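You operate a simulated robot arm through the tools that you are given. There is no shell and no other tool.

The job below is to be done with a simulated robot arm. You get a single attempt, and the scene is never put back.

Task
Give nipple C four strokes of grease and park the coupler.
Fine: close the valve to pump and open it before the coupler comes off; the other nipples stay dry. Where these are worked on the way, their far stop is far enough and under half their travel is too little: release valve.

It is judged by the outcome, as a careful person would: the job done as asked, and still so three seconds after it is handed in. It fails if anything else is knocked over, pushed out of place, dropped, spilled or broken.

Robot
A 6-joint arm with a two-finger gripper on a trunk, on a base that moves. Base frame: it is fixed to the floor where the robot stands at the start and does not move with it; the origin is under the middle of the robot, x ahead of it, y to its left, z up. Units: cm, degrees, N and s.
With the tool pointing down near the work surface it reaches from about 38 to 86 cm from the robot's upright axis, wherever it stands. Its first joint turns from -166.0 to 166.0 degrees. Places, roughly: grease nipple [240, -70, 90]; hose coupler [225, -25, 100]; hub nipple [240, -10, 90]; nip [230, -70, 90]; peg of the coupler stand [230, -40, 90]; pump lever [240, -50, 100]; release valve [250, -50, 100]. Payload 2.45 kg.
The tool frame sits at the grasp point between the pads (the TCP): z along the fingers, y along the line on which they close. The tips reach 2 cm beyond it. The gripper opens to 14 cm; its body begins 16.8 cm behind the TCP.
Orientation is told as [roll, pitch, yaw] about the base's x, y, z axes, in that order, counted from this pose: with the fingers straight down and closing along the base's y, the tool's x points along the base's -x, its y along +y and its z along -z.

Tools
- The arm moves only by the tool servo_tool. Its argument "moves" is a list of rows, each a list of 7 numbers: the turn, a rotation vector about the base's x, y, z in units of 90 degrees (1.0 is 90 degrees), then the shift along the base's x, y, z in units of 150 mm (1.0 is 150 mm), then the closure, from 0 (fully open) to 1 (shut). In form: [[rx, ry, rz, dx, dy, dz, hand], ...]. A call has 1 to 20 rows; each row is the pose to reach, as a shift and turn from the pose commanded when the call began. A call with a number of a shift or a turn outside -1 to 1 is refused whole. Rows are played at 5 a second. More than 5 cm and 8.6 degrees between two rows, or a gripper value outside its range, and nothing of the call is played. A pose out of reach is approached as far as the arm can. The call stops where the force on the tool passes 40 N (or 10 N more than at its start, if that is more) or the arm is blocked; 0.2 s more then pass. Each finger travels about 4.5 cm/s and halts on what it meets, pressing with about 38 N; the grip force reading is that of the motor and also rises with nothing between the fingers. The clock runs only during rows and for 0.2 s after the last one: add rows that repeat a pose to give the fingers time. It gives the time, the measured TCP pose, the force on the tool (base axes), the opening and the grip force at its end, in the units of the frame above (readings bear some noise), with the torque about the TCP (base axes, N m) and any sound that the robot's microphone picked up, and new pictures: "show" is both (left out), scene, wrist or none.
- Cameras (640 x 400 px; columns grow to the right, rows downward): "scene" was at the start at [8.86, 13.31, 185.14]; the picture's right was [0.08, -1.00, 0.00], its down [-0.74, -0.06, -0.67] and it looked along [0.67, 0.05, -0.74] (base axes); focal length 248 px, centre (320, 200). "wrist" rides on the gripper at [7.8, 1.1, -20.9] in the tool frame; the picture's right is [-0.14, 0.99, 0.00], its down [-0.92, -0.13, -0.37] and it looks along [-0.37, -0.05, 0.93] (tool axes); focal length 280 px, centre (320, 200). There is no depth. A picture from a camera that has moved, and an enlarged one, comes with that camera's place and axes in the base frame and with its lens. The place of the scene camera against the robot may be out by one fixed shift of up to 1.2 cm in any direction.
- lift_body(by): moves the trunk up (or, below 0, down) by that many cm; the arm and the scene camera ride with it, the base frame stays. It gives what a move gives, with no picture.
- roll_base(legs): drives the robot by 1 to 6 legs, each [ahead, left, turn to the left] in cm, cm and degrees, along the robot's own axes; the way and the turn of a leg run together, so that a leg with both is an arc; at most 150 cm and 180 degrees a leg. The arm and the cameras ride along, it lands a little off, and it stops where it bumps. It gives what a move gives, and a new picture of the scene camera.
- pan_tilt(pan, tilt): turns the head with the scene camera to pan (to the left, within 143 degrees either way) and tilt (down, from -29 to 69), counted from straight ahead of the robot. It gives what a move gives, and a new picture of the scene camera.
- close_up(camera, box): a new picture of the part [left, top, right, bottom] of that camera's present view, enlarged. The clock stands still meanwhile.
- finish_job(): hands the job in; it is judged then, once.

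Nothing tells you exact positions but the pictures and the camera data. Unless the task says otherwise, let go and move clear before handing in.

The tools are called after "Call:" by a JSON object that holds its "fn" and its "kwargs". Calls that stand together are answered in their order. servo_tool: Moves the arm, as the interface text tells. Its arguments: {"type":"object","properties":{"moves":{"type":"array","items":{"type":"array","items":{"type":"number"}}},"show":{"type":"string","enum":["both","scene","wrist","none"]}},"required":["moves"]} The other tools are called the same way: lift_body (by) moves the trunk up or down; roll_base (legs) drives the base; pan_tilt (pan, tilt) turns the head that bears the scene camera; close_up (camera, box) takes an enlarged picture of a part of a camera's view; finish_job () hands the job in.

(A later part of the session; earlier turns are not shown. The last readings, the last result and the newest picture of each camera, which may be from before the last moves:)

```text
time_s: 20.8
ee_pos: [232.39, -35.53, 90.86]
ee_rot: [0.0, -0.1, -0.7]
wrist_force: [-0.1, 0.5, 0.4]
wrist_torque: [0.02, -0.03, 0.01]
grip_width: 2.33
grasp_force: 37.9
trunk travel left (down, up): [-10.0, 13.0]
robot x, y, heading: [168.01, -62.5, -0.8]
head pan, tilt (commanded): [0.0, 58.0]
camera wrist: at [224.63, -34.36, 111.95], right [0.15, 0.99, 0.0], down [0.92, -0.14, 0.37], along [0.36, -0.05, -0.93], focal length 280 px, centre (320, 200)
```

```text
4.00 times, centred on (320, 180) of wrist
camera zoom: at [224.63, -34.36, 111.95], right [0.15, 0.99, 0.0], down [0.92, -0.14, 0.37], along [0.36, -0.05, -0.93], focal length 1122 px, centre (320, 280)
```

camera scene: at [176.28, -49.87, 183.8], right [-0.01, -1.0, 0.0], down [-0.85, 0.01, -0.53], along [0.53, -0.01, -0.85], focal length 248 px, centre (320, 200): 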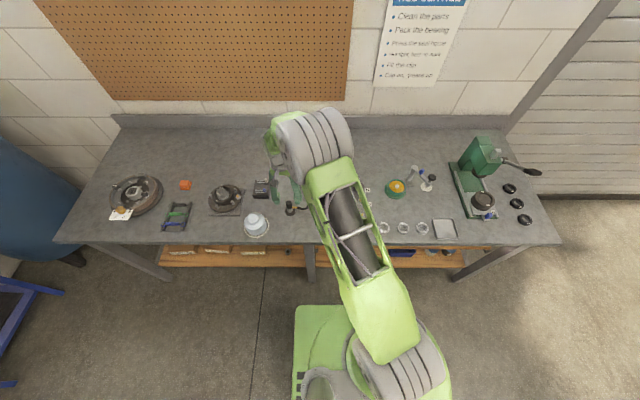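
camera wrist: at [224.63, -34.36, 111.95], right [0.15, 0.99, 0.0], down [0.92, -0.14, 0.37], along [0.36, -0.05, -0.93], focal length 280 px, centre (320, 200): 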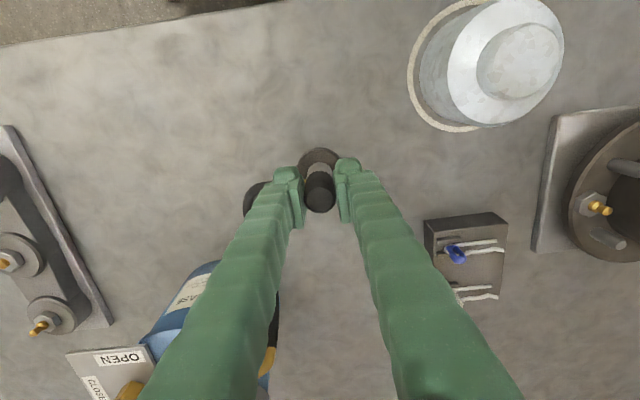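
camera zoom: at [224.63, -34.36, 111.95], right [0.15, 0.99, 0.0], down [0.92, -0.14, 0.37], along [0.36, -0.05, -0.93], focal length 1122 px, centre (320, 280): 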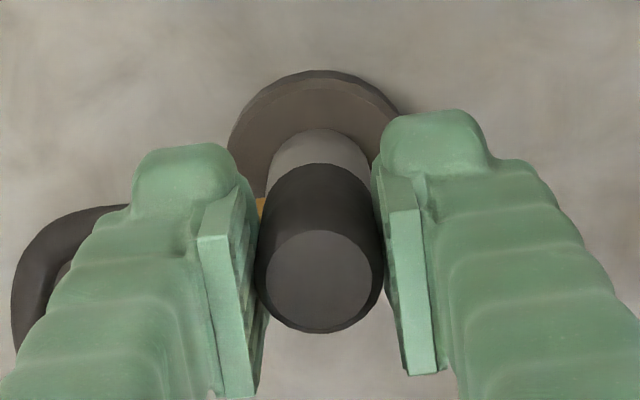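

Gripped: width 2.3 cm. I lift slowly off the peg by 5 cm and see how the hose behaves.

Call:
{"fn": "servo_tool", "kwargs": {"moves": [[0, 0, 0, 0, 0, 0.07, 1], [0, 0, 0, 0, 0, 0.14, 1], [0, 0, 0, 0, 0, 0.21, 1], [0, 0, 0, 0, 0, 0.28, 1], [0, 0, 0, 0, 0, 0.34, 1], [0, 0, 0, 0, 0, 0.34, 1]], "show": "both"}}

Call:
{"fn": "close_up", "kwargs": {"camera": "wrist", "box": [160, 110, 400, 260]}}

Call:
{"fn": "close_up", "kwargs": {"camera": "scene", "box": [260, 130, 372, 200]}}

```text
time_s: 22.2
ee_pos: [232.4, -35.57, 96.05]
ee_rot: [0.0, 0.0, -0.6]
wrist_force: [-0.8, -1.0, -1.3]
wrist_torque: [0.0, -0.02, 0.0]
grip_width: 2.33
grasp_force: 37.9
trunk travel left (down, up): [-10.0, 13.0]
robot x, y, heading: [168.57, -62.1, -0.7]
head pan, tilt (commanded): [0.0, 58.0]
camera scene: at [176.3, -49.86, 183.79], right [-0.01, -1.0, 0.0], down [-0.85, 0.01, -0.53], along [0.53, -0.01, -0.85], focal length 248 px, centre (320, 200)
camera wrist: at [224.64, -34.43, 117.08], right [0.15, 0.99, 0.0], down [0.92, -0.14, 0.37], along [0.36, -0.05, -0.93], focal length 280 px, centre (320, 200)
```

scene: 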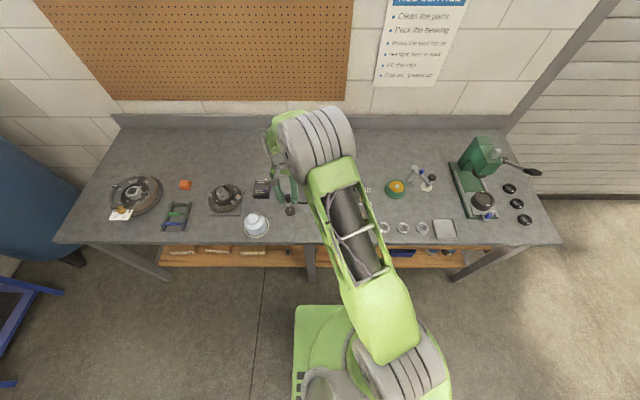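
wrist: 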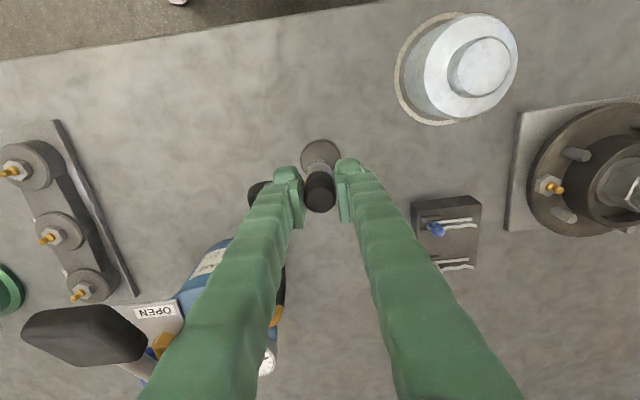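

```text
2.67 times, centred on (280, 185) of wrist
camera zoom: at [224.64, -34.43, 117.08], right [0.15, 0.99, 0.0], down [0.92, -0.14, 0.37], along [0.36, -0.05, -0.93], focal length 748 px, centre (427, 240)
```

zoom: 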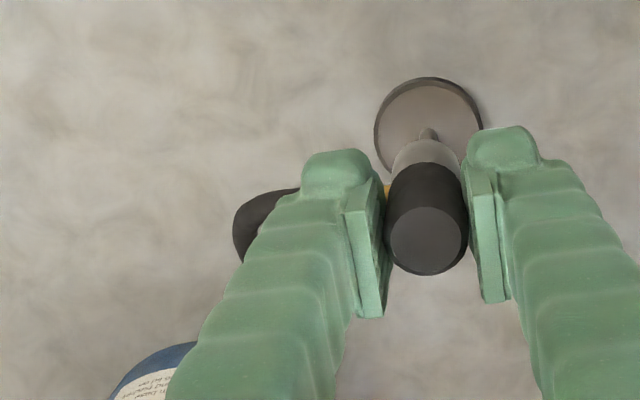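

```text
5.71 times, centred on (316, 165) of scene
camera zoom: at [176.3, -49.86, 183.79], right [-0.01, -1.0, 0.0], down [-0.85, 0.01, -0.53], along [0.53, -0.01, -0.85], focal length 1415 px, centre (343, 400)
```

zoom: 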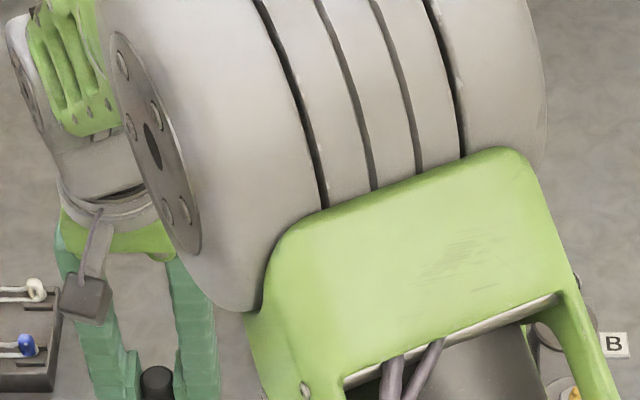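

The coupler is off the peg, held well. I carry it low in front of the barrel, toward the nipple block, watching the hose.

Call:
{"fn": "servo_tool", "kwargs": {"moves": [[0, 0, 0, -0.2, 0, 0.06, 1], [0, 0, 0, -0.4, 0, 0.12, 1], [0, 0, 0, -0.6, 0, 0.167, 1], [0, 0, 0, -0.627, -0.2, 0.167, 1], [0, 0, 0, -0.627, -0.4, 0.167, 1], [0, 0, 0, -0.627, -0.6, 0.167, 1], [0, 0, 0, -0.627, -0.8, 0.167, 1], [0, 0, 0, -0.627, -0.967, 0.167, 1], [0, 0, 0, -0.627, -0.967, 0.167, 1]], "show": "both"}}

Call:
{"fn": "close_up", "kwargs": {"camera": "scene", "box": [260, 130, 388, 210]}}

```text
time_s: 24.2
ee_pos: [223.21, -49.78, 98.67]
ee_rot: [0.0, 0.0, -0.5]
wrist_force: [0.1, 0.4, -1.1]
wrist_torque: [-0.01, 0.01, -0.01]
grip_width: 2.35
grasp_force: 37.8
trunk travel left (down, up): [-10.0, 13.0]
robot x, y, heading: [168.3, -62.64, -0.7]
head pan, tilt (commanded): [0.0, 58.0]
camera scene: at [176.3, -49.85, 183.79], right [-0.01, -1.0, 0.0], down [-0.85, 0.01, -0.53], along [0.53, -0.01, -0.85], focal length 248 px, centre (320, 200)
camera wrist: at [215.45, -48.72, 119.58], right [0.15, 0.99, 0.0], down [0.92, -0.14, 0.37], along [0.36, -0.05, -0.93], focal length 280 px, centre (320, 200)
```

scene: 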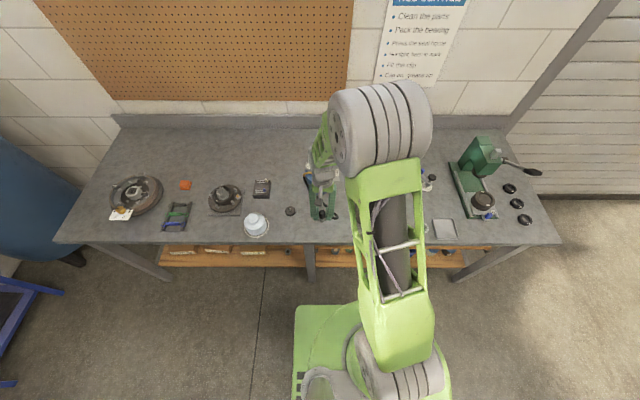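
wrist: 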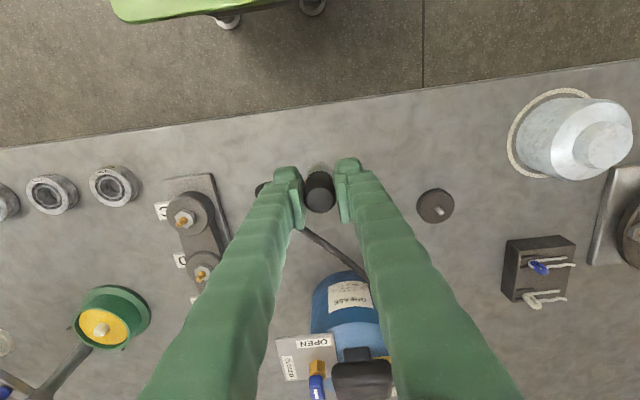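

```text
5.00 times, centred on (324, 170) of scene
camera zoom: at [176.3, -49.85, 183.79], right [-0.01, -1.0, 0.0], down [-0.85, 0.01, -0.53], along [0.53, -0.01, -0.85], focal length 1238 px, centre (300, 350)
```

zoom: 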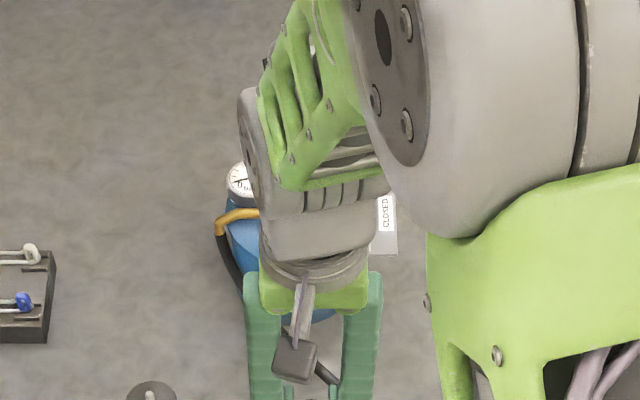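

The hose follows loosely and lies in front of the barrel. I check nipple C once more from here, then move over it.

Call:
{"fn": "close_up", "kwargs": {"camera": "wrist", "box": [140, 180, 236, 240]}}

Call:
{"fn": "close_up", "kwargs": {"camera": "wrist", "box": [240, 130, 400, 230]}}

```text
6.67 times, centred on (188, 210) of wrist
camera zoom: at [215.45, -48.72, 119.58], right [0.15, 0.99, 0.0], down [0.92, -0.14, 0.37], along [0.36, -0.05, -0.93], focal length 1869 px, centre (1200, 133)
```

zoom: 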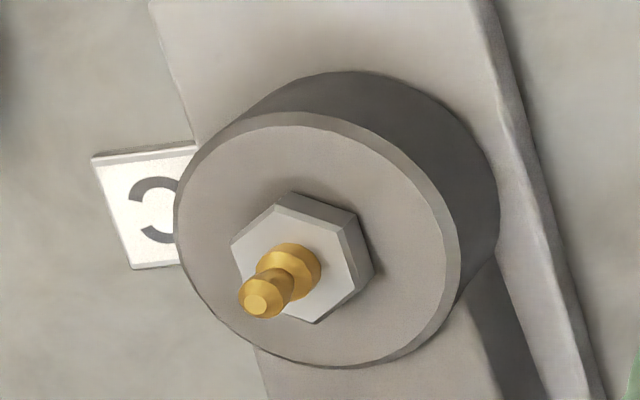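

```text
4.00 times, centred on (320, 180) of wrist
camera zoom: at [215.45, -48.72, 119.58], right [0.15, 0.99, 0.0], down [0.92, -0.14, 0.37], along [0.36, -0.05, -0.93], focal length 1122 px, centre (320, 280)
```

zoom: 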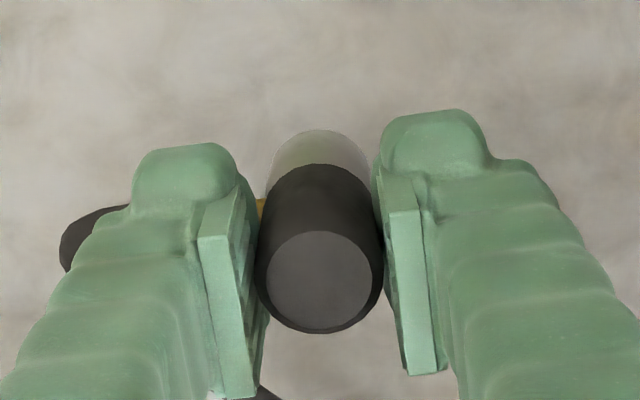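

Nipple C reads again at (227.87, -67.43, 90.1). I go over it at a safe height.

Call:
{"fn": "servo_tool", "kwargs": {"moves": [[0, 0, 0, 0, -0.2, 0.03, 1], [0, 0, 0, 0, -0.4, 0.06, 1], [0, 0, 0, 0, -0.6, 0.09, 1], [0, 0, 0, 0, -0.8, 0.1, 1], [0, 0, 0, 0, -0.95, 0.1, 1], [0, 0, 0, 0, -0.95, 0.1, 1]], "show": "none"}}

Call:
{"fn": "servo_tool", "kwargs": {"moves": [[0, 0, 0, 0.1, -0.09, 0, 1], [0, 0, 0, 0.2, -0.18, 0, 1], [0, 0, 0, 0.32, -0.218, 0, 1], [0, 0, 0, 0.32, -0.218, 0, 1], [0, 0, 0, 0.32, -0.218, 0, 1], [0, 0, 0, 0.32, -0.218, 0, 1]], "show": "both"}}

```text
time_s: 25.6
ee_pos: [223.17, -63.96, 100.13]
ee_rot: [0.0, 0.0, -0.5]
wrist_force: [0.7, 0.5, -2.3]
wrist_torque: [-0.03, -0.02, -0.01]
grip_width: 2.36
grasp_force: 38.5
trunk travel left (down, up): [-10.0, 13.0]
robot x, y, heading: [168.25, -62.55, -0.4]
head pan, tilt (commanded): [0.0, 58.0]
```

```text
time_s: 27.0
ee_pos: [227.88, -67.42, 100.14]
ee_rot: [0.0, -0.1, -0.4]
wrist_force: [0.4, 0.0, -1.0]
wrist_torque: [-0.02, -0.01, 0.0]
grip_width: 2.36
grasp_force: 38.0
trunk travel left (down, up): [-10.0, 13.0]
robot x, y, heading: [167.89, -62.52, -0.7]
head pan, tilt (commanded): [0.0, 58.0]
camera scene: at [176.31, -49.87, 183.79], right [-0.01, -1.0, 0.0], down [-0.85, 0.01, -0.53], along [0.53, -0.01, -0.85], focal length 248 px, centre (320, 200)
camera wrist: at [220.18, -66.27, 121.13], right [0.15, 0.99, 0.0], down [0.92, -0.14, 0.37], along [0.36, -0.05, -0.93], focal length 280 px, centre (320, 200)
```

scene: 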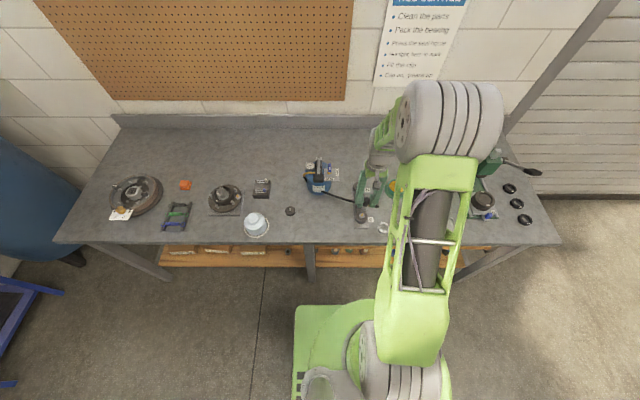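
wrist: 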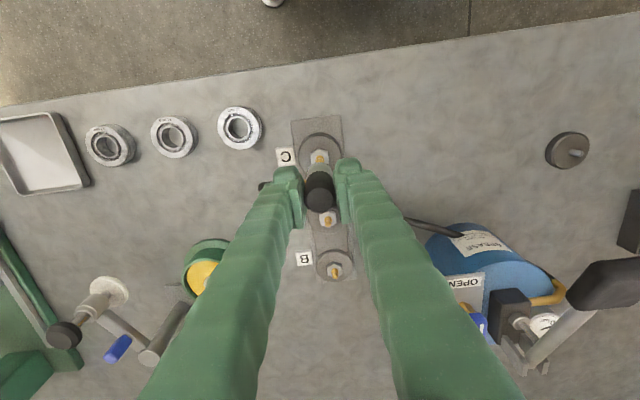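

Call:
{"fn": "close_up", "kwargs": {"camera": "wrist", "box": [240, 120, 400, 220]}}

Call:
{"fn": "close_up", "kwargs": {"camera": "scene", "box": [300, 160, 396, 220]}}

```text
4.00 times, centred on (320, 170) of wrist
camera zoom: at [220.18, -66.27, 121.13], right [0.15, 0.99, 0.0], down [0.92, -0.14, 0.37], along [0.36, -0.05, -0.93], focal length 1122 px, centre (320, 320)
```

zoom: 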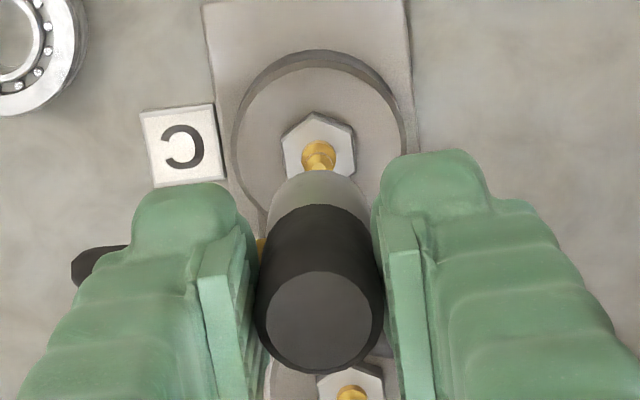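

```text
6.67 times, centred on (348, 190) of scene
camera zoom: at [176.31, -49.87, 183.79], right [-0.01, -1.0, 0.0], down [-0.85, 0.01, -0.53], along [0.53, -0.01, -0.85], focal length 1651 px, centre (133, 267)
```

zoom: 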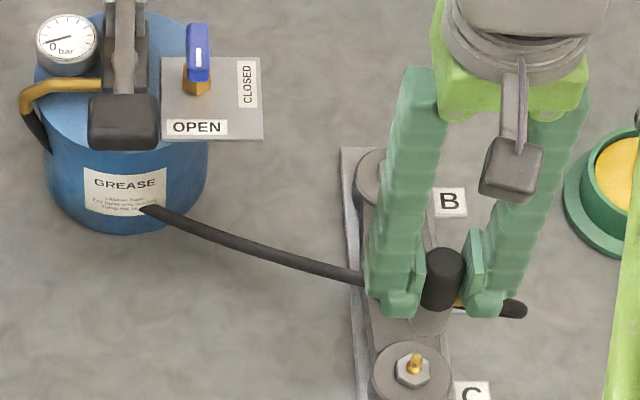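

The hose is slack and the held coupler stands in line with nipple C (right letter tag next to it). I lower it gently onto the nipple in small steps.

Call:
{"fn": "servo_tool", "kwargs": {"moves": [[0, 0, 0, 0, 0, -0.08, 1], [0, 0, 0, 0, 0, -0.16, 1], [0, 0, 0, 0, 0, -0.24, 1], [0, 0, 0, 0, 0, -0.27, 1], [0, 0, 0, 0, 0, -0.29, 1], [0, 0, 0, 0, 0, -0.31, 1], [0, 0, 0, 0, 0, -0.31, 1]], "show": "wrist"}}

Call:
{"fn": "close_up", "kwargs": {"camera": "scene", "box": [330, 175, 394, 215]}}

```text
time_s: 28.6
ee_pos: [227.97, -67.44, 95.52]
ee_rot: [0.0, 0.0, -0.5]
wrist_force: [-0.2, -0.6, -1.6]
wrist_torque: [0.0, 0.02, -0.02]
grip_width: 2.33
grasp_force: 38.0
trunk travel left (down, up): [-10.0, 13.0]
robot x, y, heading: [168.37, -62.21, -0.5]
head pan, tilt (commanded): [0.0, 58.0]
camera wrist: at [220.1, -66.31, 116.43], right [0.15, 0.99, 0.0], down [0.92, -0.14, 0.37], along [0.36, -0.05, -0.93], focal length 280 px, centre (320, 200)
```

wrist: 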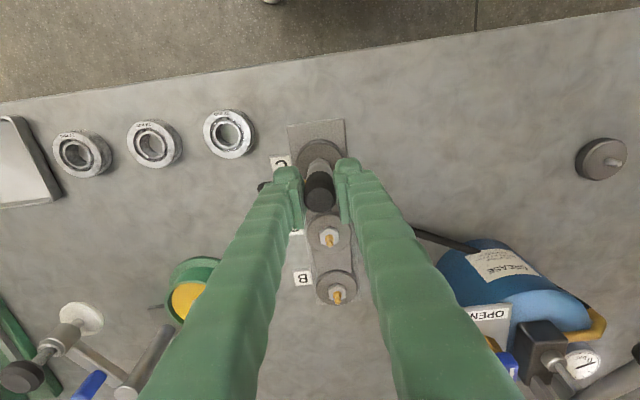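

```text
10.00 times, centred on (362, 195) of scene
camera zoom: at [176.29, -49.87, 183.79], right [-0.01, -1.0, 0.0], down [-0.85, 0.01, -0.53], along [0.53, -0.01, -0.85], focal length 2477 px, centre (-100, 250)
```

zoom: 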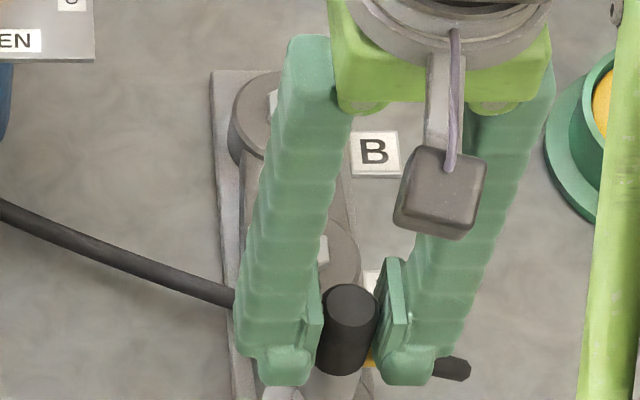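

No contact force yet at z 95.5. I continue down in small steps, watching force and sound.

Call:
{"fn": "servo_tool", "kwargs": {"moves": [[0, 0, 0, 0, 0, -0.015, 1], [0, 0, 0, 0, 0, -0.03, 1], [0, 0, 0, 0, 0, -0.045, 1], [0, 0, 0, 0, 0, -0.06, 1], [0, 0, 0, 0, 0, -0.06, 1]], "show": "wrist"}}

Call:
{"fn": "close_up", "kwargs": {"camera": "wrist", "box": [240, 120, 400, 220]}}

```text
time_s: 29.8
ee_pos: [227.95, -67.53, 94.58]
ee_rot: [0.0, 0.0, -0.6]
wrist_force: [0.6, -1.0, -1.9]
wrist_torque: [-0.05, -0.02, 0.0]
grip_width: 2.32
grasp_force: 38.0
trunk travel left (down, up): [-10.0, 13.0]
robot x, y, heading: [168.41, -62.43, -0.4]
head pan, tilt (commanded): [0.0, 58.0]
camera wrist: at [220.13, -66.39, 115.53], right [0.15, 0.99, 0.0], down [0.92, -0.14, 0.37], along [0.36, -0.05, -0.93], focal length 280 px, centre (320, 200)
```

wrist: 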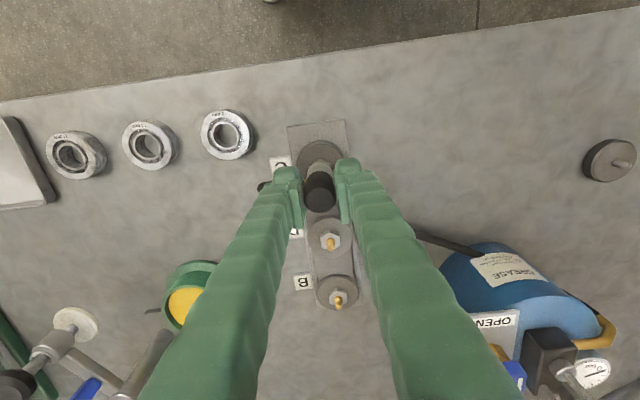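

```text
4.00 times, centred on (320, 170) of wrist
camera zoom: at [220.13, -66.39, 115.53], right [0.15, 0.99, 0.0], down [0.92, -0.14, 0.37], along [0.36, -0.05, -0.93], focal length 1122 px, centre (320, 320)
```

zoom: 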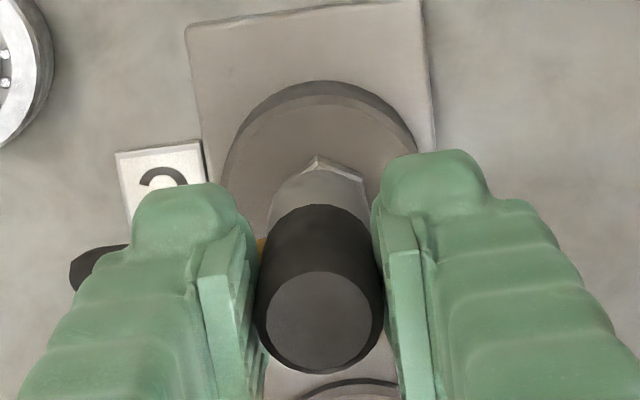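

Call:
{"fn": "servo_tool", "kwargs": {"moves": [[0, 0, 0, 0, 0, -0.01, 1], [0, 0, 0, 0, 0, -0.02, 1], [0, 0, 0, 0, 0, -0.03, 1], [0, 0, 0, 0, 0, -0.04, 1], [0, 0, 0, 0, 0, -0.05, 1], [0, 0, 0, 0, 0, -0.05, 1]], "show": "wrist"}}

Call:
{"fn": "close_up", "kwargs": {"camera": "wrist", "box": [240, 120, 400, 220]}}

```text
time_s: 31.2
ee_pos: [227.93, -67.52, 94.02]
ee_rot: [0.0, -0.2, -0.6]
wrist_force: [-3.5, 1.1, 23.4]
wrist_torque: [0.03, 0.34, -0.03]
grip_width: 2.34
grasp_force: 37.5
trunk travel left (down, up): [-10.0, 13.0]
robot x, y, heading: [168.16, -62.53, -0.5]
head pan, tilt (commanded): [0.0, 58.0]
camera wrist: at [220.03, -66.35, 114.92], right [0.15, 0.99, 0.0], down [0.92, -0.14, 0.37], along [0.37, -0.05, -0.93], focal length 280 px, centre (320, 200)
```

wrist: 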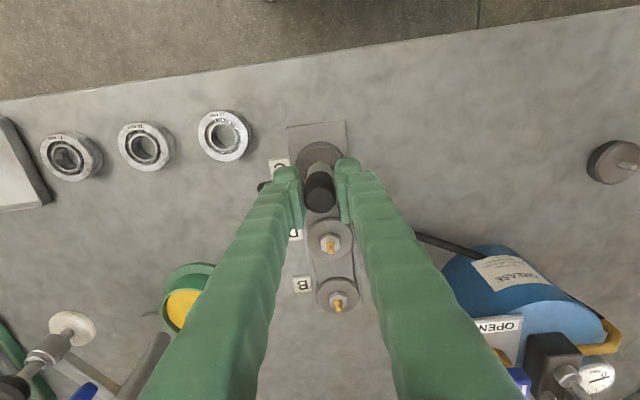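

```text
4.00 times, centred on (320, 170) of wrist
camera zoom: at [220.03, -66.35, 114.92], right [0.15, 0.99, 0.0], down [0.92, -0.14, 0.37], along [0.37, -0.05, -0.93], focal length 1122 px, centre (320, 320)
```

zoom: 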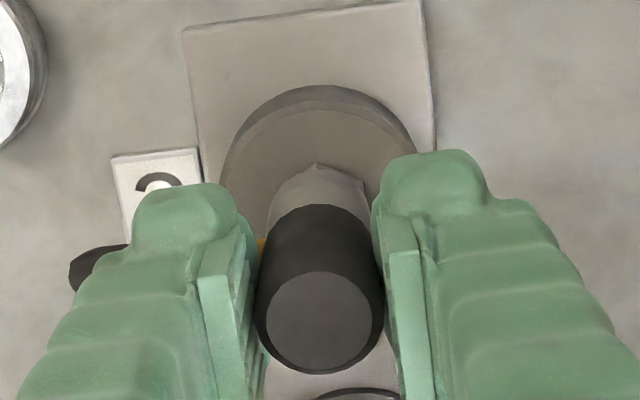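

Contact: 23 N upward at z 94.0, no click heard yet. I press a little further, up to the force limit.

Call:
{"fn": "servo_tool", "kwargs": {"moves": [[0, 0, 0, 0, 0, -0.007, 1], [0, 0, 0, 0, 0, -0.014, 1], [0, 0, 0, 0, 0, -0.021, 1], [0, 0, 0, 0, 0, -0.028, 1], [0, 0, 0, 0, 0, -0.028, 1]], "show": "none"}}

```text
time_s: 31.8
ee_pos: [227.9, -67.58, 94.03]
ee_rot: [0.0, -0.2, -0.5]
wrist_force: [-6.4, 0.1, 19.7]
wrist_torque: [-0.01, 0.38, 0.01]
grip_width: 2.36
grasp_force: 37.9
trunk travel left (down, up): [-10.0, 13.0]
robot x, y, heading: [168.33, -62.37, -0.4]
head pan, tilt (commanded): [0.0, 58.0]
stopped in row 2: the force on the tool passed its limit at 42 N (the readings are from after the stop); the commanded pose is now the measured one
```

It is bottomed on the nipple's hex (z 94.03). I test gently with a 2–3 mm lift whether it is latched.

Call:
{"fn": "servo_tool", "kwargs": {"moves": [[0, 0, 0, 0, 0, 0.007, 1], [0, 0, 0, 0, 0, 0.014, 1], [0, 0, 0, 0, 0, 0.014, 1]], "show": "none"}}

```text
time_s: 32.6
ee_pos: [228.06, -67.49, 94.05]
ee_rot: [0.0, -0.2, -0.6]
wrist_force: [0.0, 0.0, -1.0]
wrist_torque: [-0.04, -0.02, 0.0]
grip_width: 2.34
grasp_force: 38.0
trunk travel left (down, up): [-10.0, 13.0]
robot x, y, heading: [167.86, -62.27, -0.7]
head pan, tilt (commanded): [0.0, 58.0]
```

Call:
{"fn": "servo_tool", "kwargs": {"moves": [[0, 0, 0, 0, 0, 0.01, 1], [0, 0, 0, 0, 0, 0.02, 1], [0, 0, 0, 0, 0, 0.02, 1], [0, 0, 0, 0, 0, 0.02, 1]], "show": "none"}}

```text
time_s: 33.6
ee_pos: [228.02, -67.56, 94.26]
ee_rot: [0.0, -0.2, -0.6]
wrist_force: [0.4, 0.0, -1.5]
wrist_torque: [0.0, 0.01, 0.03]
grip_width: 2.36
grasp_force: 37.6
trunk travel left (down, up): [-10.0, 13.0]
robot x, y, heading: [168.26, -62.11, -0.6]
head pan, tilt (commanded): [0.0, 58.0]
```

No latch resistance is felt, so the coupler simply sits with its socket over the nipple down to the hex. I re-seat it, slightly corrected in x, and read the force.

Call:
{"fn": "servo_tool", "kwargs": {"moves": [[0, 0, 0, -0.005, 0.003, 0, 1], [0, 0, 0, -0.009, 0.005, -0.007, 1], [0, 0, 0, -0.009, 0.005, -0.014, 1], [0, 0, 0, -0.009, 0.005, -0.021, 1], [0, 0, 0, -0.009, 0.005, -0.021, 1]], "show": "none"}}

```text
time_s: 34.8
ee_pos: [227.93, -67.56, 94.05]
ee_rot: [-0.1, -0.2, -0.6]
wrist_force: [0.4, -0.2, -1.7]
wrist_torque: [0.02, -0.01, 0.01]
grip_width: 2.33
grasp_force: 37.9
trunk travel left (down, up): [-10.0, 13.0]
robot x, y, heading: [168.29, -62.52, -0.5]
head pan, tilt (commanded): [0.0, 58.0]
```

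Call:
{"fn": "servo_tool", "kwargs": {"moves": [[0, 0, 0, 0, 0.004, -0.004, 1], [0, 0, 0, 0, 0.006, -0.008, 1], [0, 0, 0, 0, 0.006, -0.012, 1], [0, 0, 0, 0, 0.006, -0.012, 1]], "show": "wrist"}}

Call:
{"fn": "close_up", "kwargs": {"camera": "wrist", "box": [260, 130, 380, 205]}}

```text
time_s: 35.8
ee_pos: [227.88, -67.24, 93.96]
ee_rot: [0.1, -0.2, -0.6]
wrist_force: [-2.6, -1.2, 16.9]
wrist_torque: [0.0, 0.14, 0.0]
grip_width: 2.35
grasp_force: 38.3
trunk travel left (down, up): [-10.0, 13.0]
robot x, y, heading: [168.1, -62.24, -0.7]
head pan, tilt (commanded): [0.0, 58.0]
camera wrist: at [220.0, -66.24, 114.88], right [0.15, 0.99, 0.0], down [0.92, -0.14, 0.37], along [0.37, -0.05, -0.93], focal length 280 px, centre (320, 200)
```

wrist: 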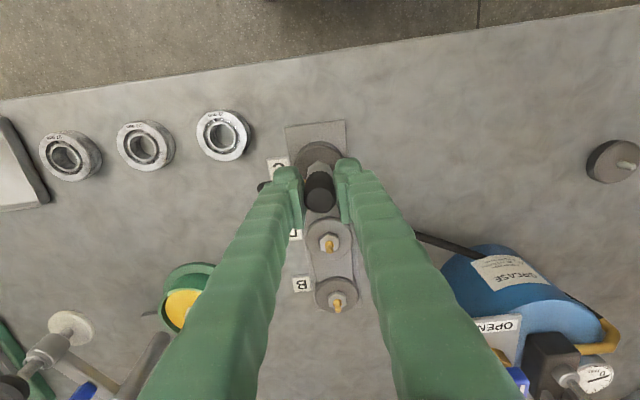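

```text
5.33 times, centred on (320, 168) of wrist
camera zoom: at [220.0, -66.24, 114.88], right [0.15, 0.99, 0.0], down [0.92, -0.14, 0.37], along [0.37, -0.05, -0.93], focal length 1495 px, centre (320, 373)
```

zoom: 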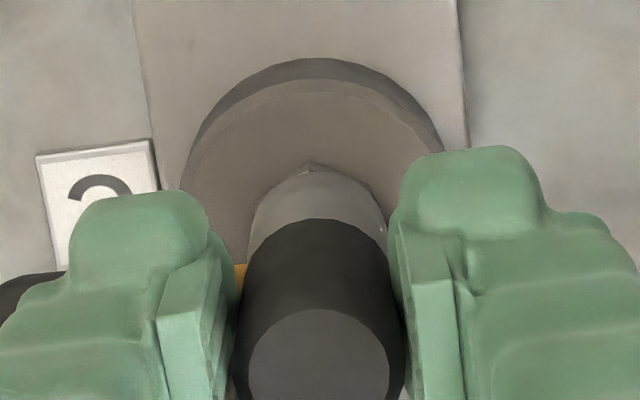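

Seated with 17 N on the hex. I open the fingers a little and check that the coupler stays upright on the nipple.

Call:
{"fn": "servo_tool", "kwargs": {"moves": [[0, 0, 0, 0, 0, 0.003, 1], [0, 0, 0, 0, 0, 0.005, 0.8], [0, 0, 0, 0, 0, 0.005, 0.7], [0, 0, 0, 0, 0, 0.005, 0.6], [0, 0, 0, 0, 0, 0.005, 0.57], [0, 0, 0, 0, 0, 0.005, 0.57]], "show": "wrist"}}

Call:
{"fn": "close_up", "kwargs": {"camera": "wrist", "box": [240, 120, 400, 220]}}

Call:
{"fn": "close_up", "kwargs": {"camera": "scene", "box": [330, 175, 394, 215]}}

```text
time_s: 37.2
ee_pos: [227.95, -67.38, 93.94]
ee_rot: [0.1, -0.1, -0.5]
wrist_force: [0.2, 0.7, 0.7]
wrist_torque: [-0.01, 0.04, 0.01]
grip_width: 6.01
grasp_force: 0.1
trunk travel left (down, up): [-10.0, 13.0]
robot x, y, heading: [168.18, -62.64, -0.5]
head pan, tilt (commanded): [0.0, 58.0]
camera wrist: at [220.02, -66.2, 114.87], right [0.15, 0.99, 0.0], down [0.92, -0.14, 0.37], along [0.37, -0.05, -0.93], focal length 280 px, centre (320, 200)
```

wrist: 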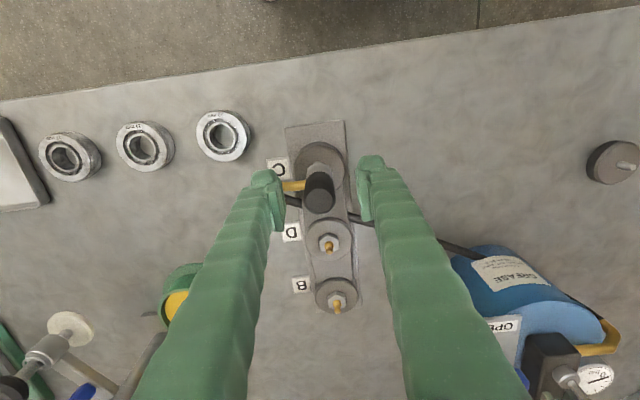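

```text
4.00 times, centred on (320, 170) of wrist
camera zoom: at [220.02, -66.2, 114.87], right [0.15, 0.99, 0.0], down [0.92, -0.14, 0.37], along [0.37, -0.05, -0.93], focal length 1122 px, centre (320, 320)
```

zoom: 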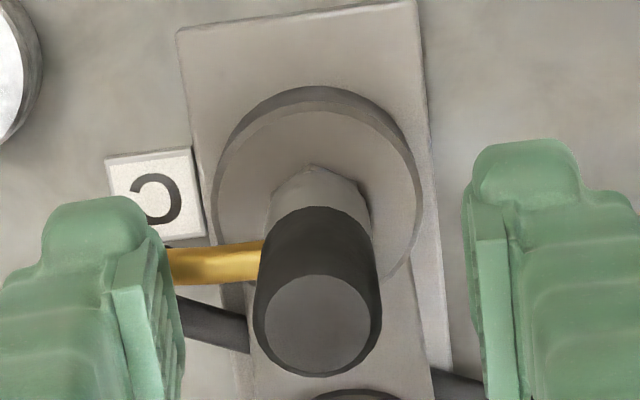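

```text
10.00 times, centred on (362, 195) of scene
camera zoom: at [176.29, -49.87, 183.79], right [-0.01, -1.0, 0.0], down [-0.85, 0.01, -0.53], along [0.53, -0.01, -0.85], focal length 2477 px, centre (-100, 250)
```

zoom: 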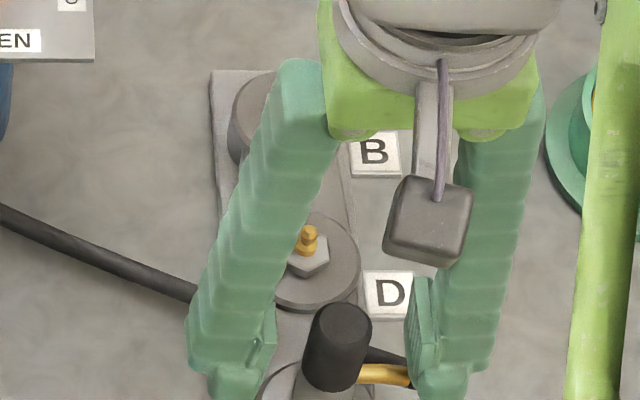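

The coupler stands upright on nipple C by itself. I raise the tool straight up clear of it.

Call:
{"fn": "servo_tool", "kwargs": {"moves": [[0, 0, 0, 0, 0, 0.2, 0.57], [0, 0, 0, 0, 0, 0.4, 0.57], [0, 0, 0, 0, 0, 0.7, 0.57], [0, 0, 0, 0, 0, 1.0, 0.57], [0, 0, 0, 0, 0, 1.0, 0.57]], "show": "both"}}

Call:
{"fn": "close_up", "kwargs": {"camera": "wrist", "box": [256, 120, 384, 200]}}

Call:
{"fn": "close_up", "kwargs": {"camera": "scene", "box": [300, 160, 396, 220]}}

```text
time_s: 38.4
ee_pos: [227.94, -67.49, 108.67]
ee_rot: [-0.1, -0.1, -0.6]
wrist_force: [0.2, 0.1, -0.6]
wrist_torque: [0.02, -0.01, 0.0]
grip_width: 6.01
grasp_force: 0.0
trunk travel left (down, up): [-10.0, 13.0]
robot x, y, heading: [168.58, -62.4, -0.6]
head pan, tilt (commanded): [0.0, 58.0]
camera scene: at [176.32, -49.87, 183.79], right [-0.01, -1.0, 0.0], down [-0.85, 0.01, -0.53], along [0.53, -0.01, -0.85], focal length 248 px, centre (320, 200)
camera wrist: at [220.12, -66.28, 129.66], right [0.15, 0.99, 0.0], down [0.92, -0.14, 0.37], along [0.37, -0.05, -0.93], focal length 280 px, centre (320, 200)
```

scene: 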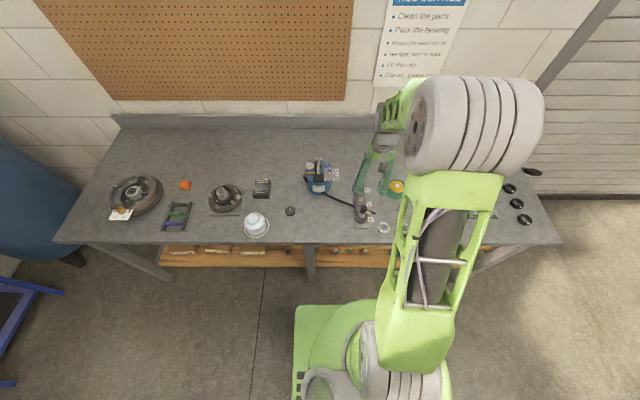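
wrist: 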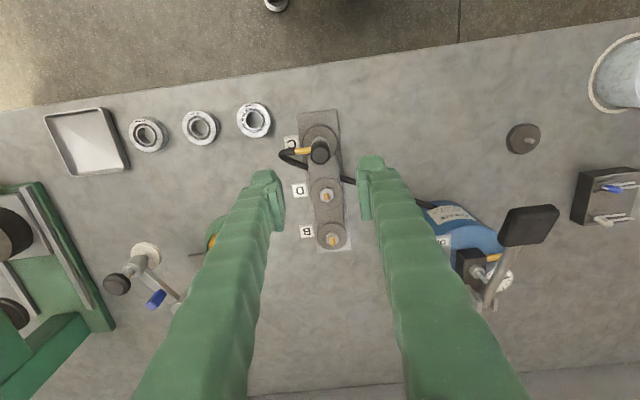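

```text
5.00 times, centred on (320, 160) of wrist
camera zoom: at [220.12, -66.28, 129.66], right [0.15, 0.99, 0.0], down [0.92, -0.14, 0.37], along [0.37, -0.05, -0.93], focal length 1402 px, centre (320, 400)
```

zoom: 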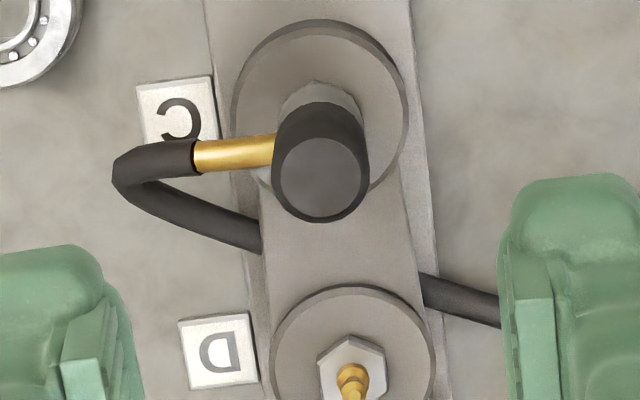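

```text
6.67 times, centred on (348, 190) of scene
camera zoom: at [176.32, -49.87, 183.79], right [-0.01, -1.0, 0.0], down [-0.85, 0.01, -0.53], along [0.53, -0.01, -0.85], focal length 1651 px, centre (133, 267)
```

zoom: 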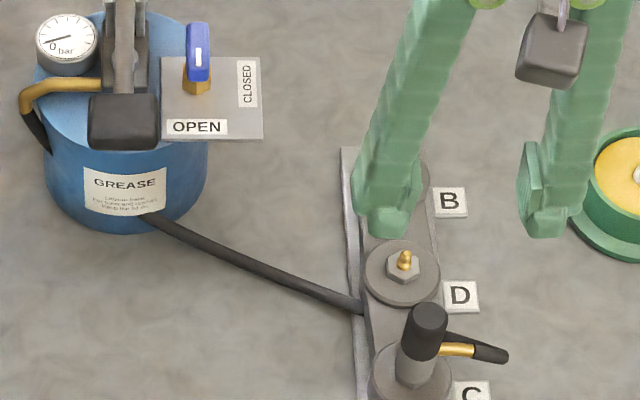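

The coupler sits upright on C and the valve is still OPEN. There is no room for a finger between the valve bar and the lever rod, so I will turn the bar with closed fingers from the free right-hand (-y) side; I close the hand and move there at height.

Call:
{"fn": "servo_tool", "kwargs": {"moves": [[0, 0, 0, 0, 0, 0.25, 1], [0, 0, 0, 0.25, 0, 0.25, 1], [0, 0, 0, 0.5, 0, 0.25, 1], [0, 0, 0, 0.75, 0, 0.25, 1], [0, 0, 0, 0.95, 0, 0.25, 1], [0, 0, 0, 0.95, 0, 0.25, 1]], "show": "none"}}

Call:
{"fn": "servo_tool", "kwargs": {"moves": [[0, 0, 0, 0.2, 0.2, 0, 1], [0, 0, 0, 0.41, 0.4, 0, 1], [0, 0, 0, 0.41, 0.6, 0, 1], [0, 0, 0, 0.41, 0.6, -0.1, 1], [0, 0, 0, 0.41, 0.6, -0.1, 1]], "show": "both"}}

Call:
{"fn": "close_up", "kwargs": {"camera": "wrist", "box": [290, 120, 418, 200]}}

```text
time_s: 39.8
ee_pos: [242.14, -67.21, 112.63]
ee_rot: [-0.1, -0.2, -0.6]
wrist_force: [-0.4, 0.5, 0.2]
wrist_torque: [0.02, -0.04, 0.0]
grip_width: 0.01
grasp_force: 29.8
trunk travel left (down, up): [-10.0, 13.0]
robot x, y, heading: [168.2, -62.53, -0.6]
head pan, tilt (commanded): [0.0, 58.0]
```

```text
time_s: 41.0
ee_pos: [248.46, -58.26, 111.1]
ee_rot: [0.0, -0.2, -0.6]
wrist_force: [-1.2, 0.3, 0.2]
wrist_torque: [-0.02, 0.03, 0.02]
grip_width: 0.01
grasp_force: 29.3
trunk travel left (down, up): [-10.0, 13.0]
robot x, y, heading: [168.19, -62.55, -0.9]
head pan, tilt (commanded): [0.0, 58.0]
camera scene: at [176.28, -49.87, 183.8], right [-0.01, -1.0, 0.0], down [-0.85, 0.01, -0.53], along [0.53, -0.01, -0.85], focal length 248 px, centre (320, 200)
camera wrist: at [240.6, -57.11, 132.04], right [0.15, 0.99, 0.0], down [0.92, -0.14, 0.37], along [0.37, -0.05, -0.93], focal length 280 px, centre (320, 200)
```

scene: 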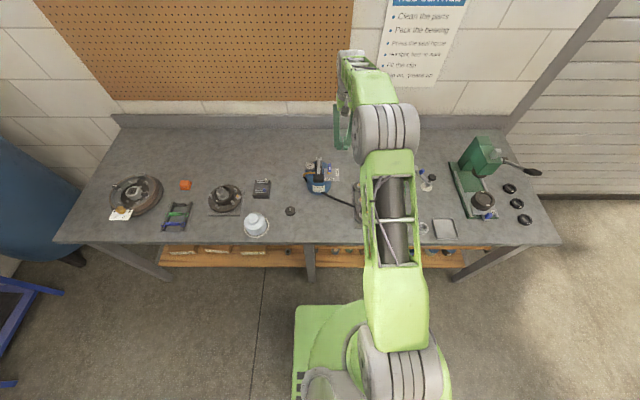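
wrist: 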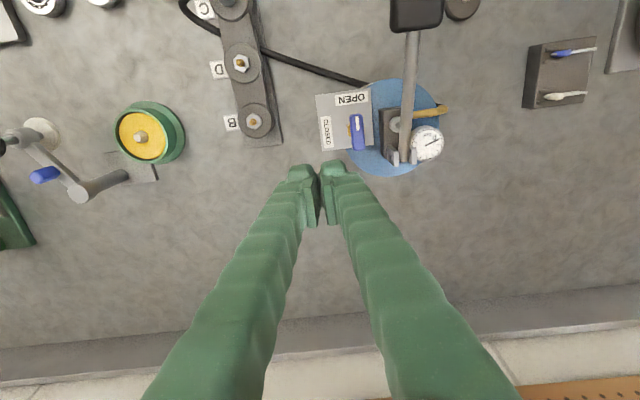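

```text
5.00 times, centred on (354, 160) of wrist
camera zoom: at [240.6, -57.11, 132.04], right [0.15, 0.99, 0.0], down [0.92, -0.14, 0.37], along [0.37, -0.05, -0.93], focal length 1402 px, centre (150, 400)
```

zoom: 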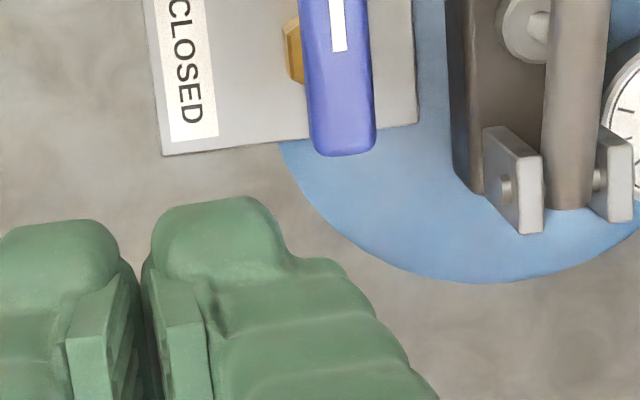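

Call:
{"fn": "close_up", "kwargs": {"camera": "wrist", "box": [316, 100, 412, 160]}}

Call:
{"fn": "close_up", "kwargs": {"camera": "scene", "box": [296, 90, 392, 190]}}

```text
6.67 times, centred on (364, 130) of wrist
camera zoom: at [240.6, -57.11, 132.04], right [0.15, 0.99, 0.0], down [0.92, -0.14, 0.37], along [0.37, -0.05, -0.93], focal length 1869 px, centre (27, 667)
```

zoom: 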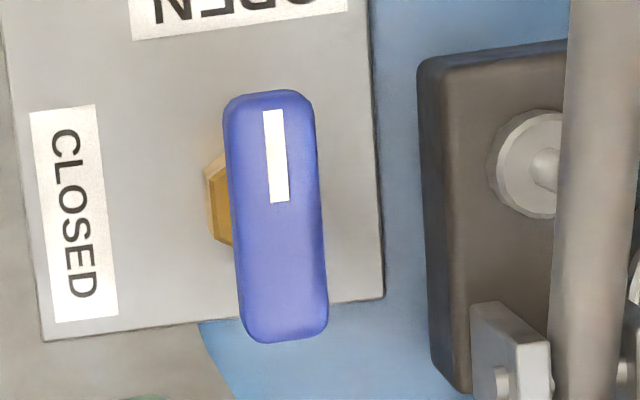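

```text
4.00 times, centred on (344, 140) of scene
camera zoom: at [176.28, -49.87, 183.8], right [-0.01, -1.0, 0.0], down [-0.85, 0.01, -0.53], along [0.53, -0.01, -0.85], focal length 991 px, centre (224, 440)
```

zoom: 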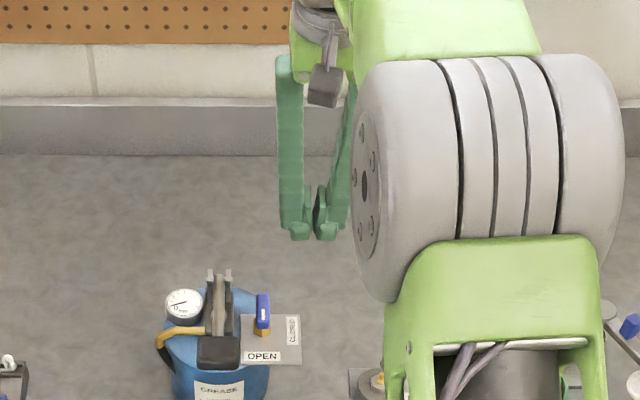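

The bar centre is confirmed at (245.95, -53.55), far end at x 248.1. I lower the closed fingers beside its far half, on the -y side, down to bar height (above plate and nut).

Call:
{"fn": "servo_tool", "kwargs": {"moves": [[0, 0, 0, -0.01, 0, -0.25, 1], [0, 0, 0, -0.015, 0, -0.5, 1], [0, 0, 0, -0.015, 0, -0.65, 1], [0, 0, 0, -0.015, 0, -0.74, 1], [0, 0, 0, -0.015, 0, -0.74, 1]], "show": "both"}}

Call:
{"fn": "close_up", "kwargs": {"camera": "wrist", "box": [280, 100, 440, 200]}}

Call:
{"fn": "close_up", "kwargs": {"camera": "scene", "box": [300, 140, 364, 180]}}

```text
time_s: 42.2
ee_pos: [248.03, -58.55, 100.04]
ee_rot: [0.0, -0.2, -0.5]
wrist_force: [-0.3, -0.3, 0.2]
wrist_torque: [0.01, 0.03, 0.0]
grip_width: 0.0
grasp_force: 29.2
trunk travel left (down, up): [-10.0, 13.0]
robot x, y, heading: [168.27, -62.41, -0.5]
head pan, tilt (commanded): [0.0, 58.0]
camera scene: at [176.28, -49.87, 183.79], right [-0.01, -1.0, 0.0], down [-0.85, 0.01, -0.53], along [0.53, -0.01, -0.85], focal length 248 px, centre (320, 200)
camera wrist: at [240.23, -57.35, 120.95], right [0.15, 0.99, 0.0], down [0.92, -0.14, 0.37], along [0.37, -0.05, -0.93], focal length 280 px, centre (320, 200)
```

scene: 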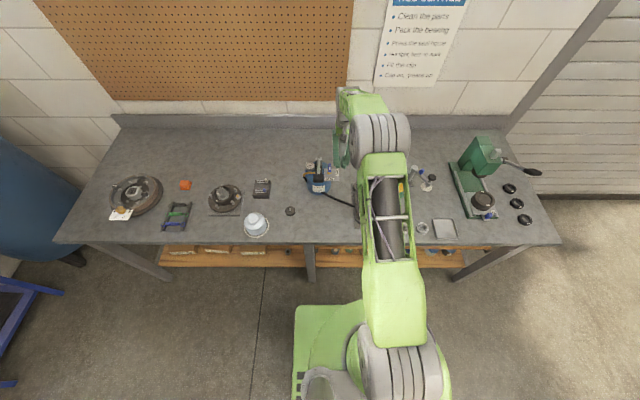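
wrist: 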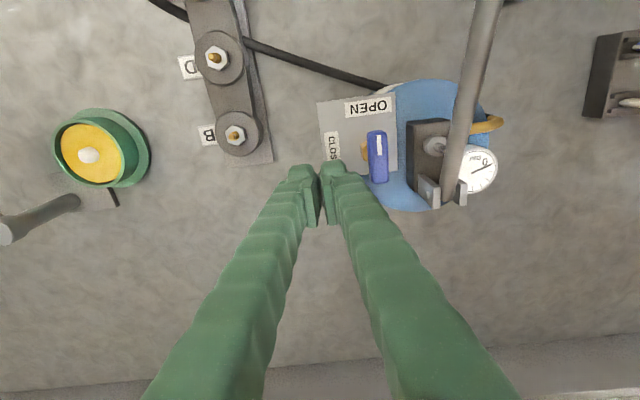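

```text
4.00 times, centred on (360, 150) of wrist
camera zoom: at [240.23, -57.35, 120.95], right [0.15, 0.99, 0.0], down [0.92, -0.14, 0.37], along [0.37, -0.05, -0.93], focal length 1122 px, centre (160, 400)
```

zoom: 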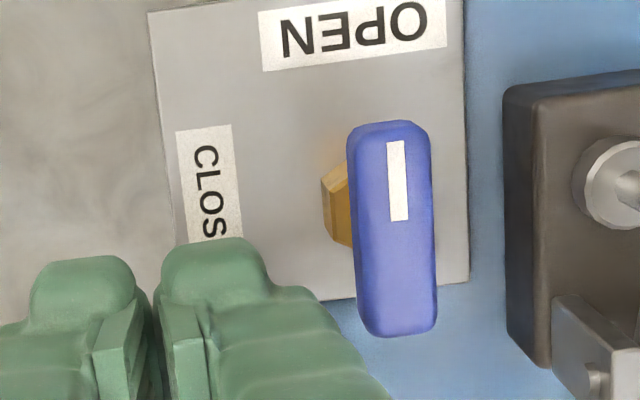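

```text
10.00 times, centred on (332, 160) of scene
camera zoom: at [176.28, -49.87, 183.79], right [-0.01, -1.0, 0.0], down [-0.85, 0.01, -0.53], along [0.53, -0.01, -0.85], focal length 2477 px, centre (200, 600)
```

zoom: 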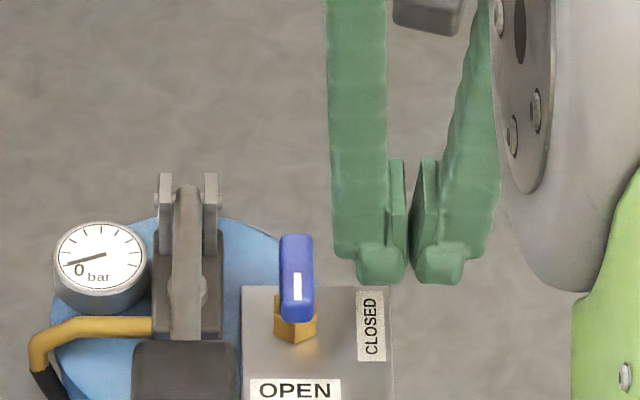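

The valve bar is free on its -y side. My finger tips are wide along x, so I shift to +x so that only the bar's far end gets pushed, then push gently toward +y to start the turn.

Call:
{"fn": "servo_tool", "kwargs": {"moves": [[0, 0, 0, 0.05, 0, 0, 1], [0, 0, 0, 0.1, 0, 0, 1], [0, 0, 0, 0.1, 0.04, 0, 1], [0, 0, 0, 0.1, 0.08, 0, 1], [0, 0, 0, 0.1, 0.11, 0, 1], [0, 0, 0, 0.1, 0.11, 0, 1]], "show": "wrist"}}

Call:
{"fn": "close_up", "kwargs": {"camera": "wrist", "box": [280, 100, 440, 200]}}

Call:
{"fn": "close_up", "kwargs": {"camera": "scene", "box": [300, 140, 364, 180]}}

```text
time_s: 43.6
ee_pos: [249.5, -56.67, 100.15]
ee_rot: [0.0, -0.2, -0.6]
wrist_force: [-0.6, -0.5, -0.3]
wrist_torque: [0.0, 0.01, -0.02]
grip_width: 0.0
grasp_force: 29.2
trunk travel left (down, up): [-10.0, 13.0]
robot x, y, heading: [168.31, -62.47, -0.9]
head pan, tilt (commanded): [0.0, 58.0]
camera wrist: at [241.73, -55.54, 121.01], right [0.15, 0.99, 0.0], down [0.92, -0.14, 0.37], along [0.37, -0.05, -0.93], focal length 280 px, centre (320, 200)
```

wrist: 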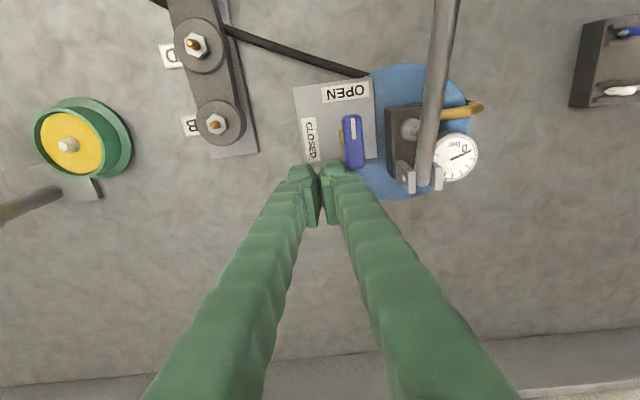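

```text
4.00 times, centred on (360, 150) of wrist
camera zoom: at [241.73, -55.54, 121.01], right [0.15, 0.99, 0.0], down [0.92, -0.14, 0.37], along [0.37, -0.05, -0.93], focal length 1122 px, centre (160, 400)
```

zoom: 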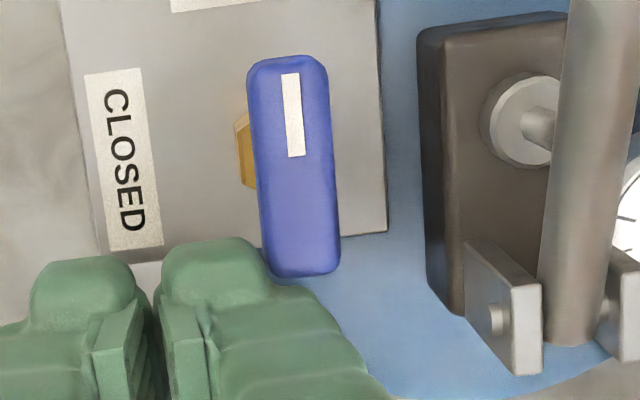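

```text
10.00 times, centred on (332, 160) of scene
camera zoom: at [176.28, -49.87, 183.79], right [-0.01, -1.0, 0.0], down [-0.85, 0.01, -0.53], along [0.53, -0.01, -0.85], focal length 2477 px, centre (200, 600)
```

zoom: 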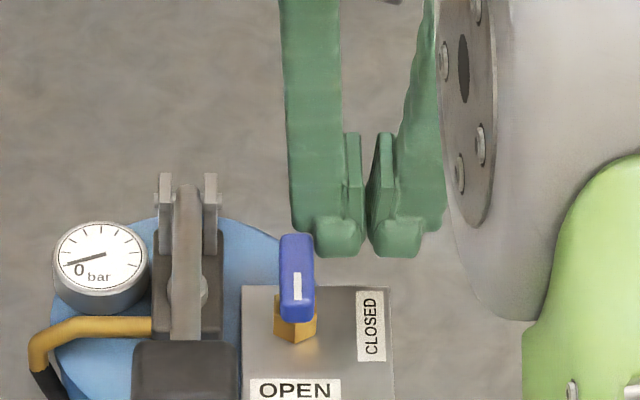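

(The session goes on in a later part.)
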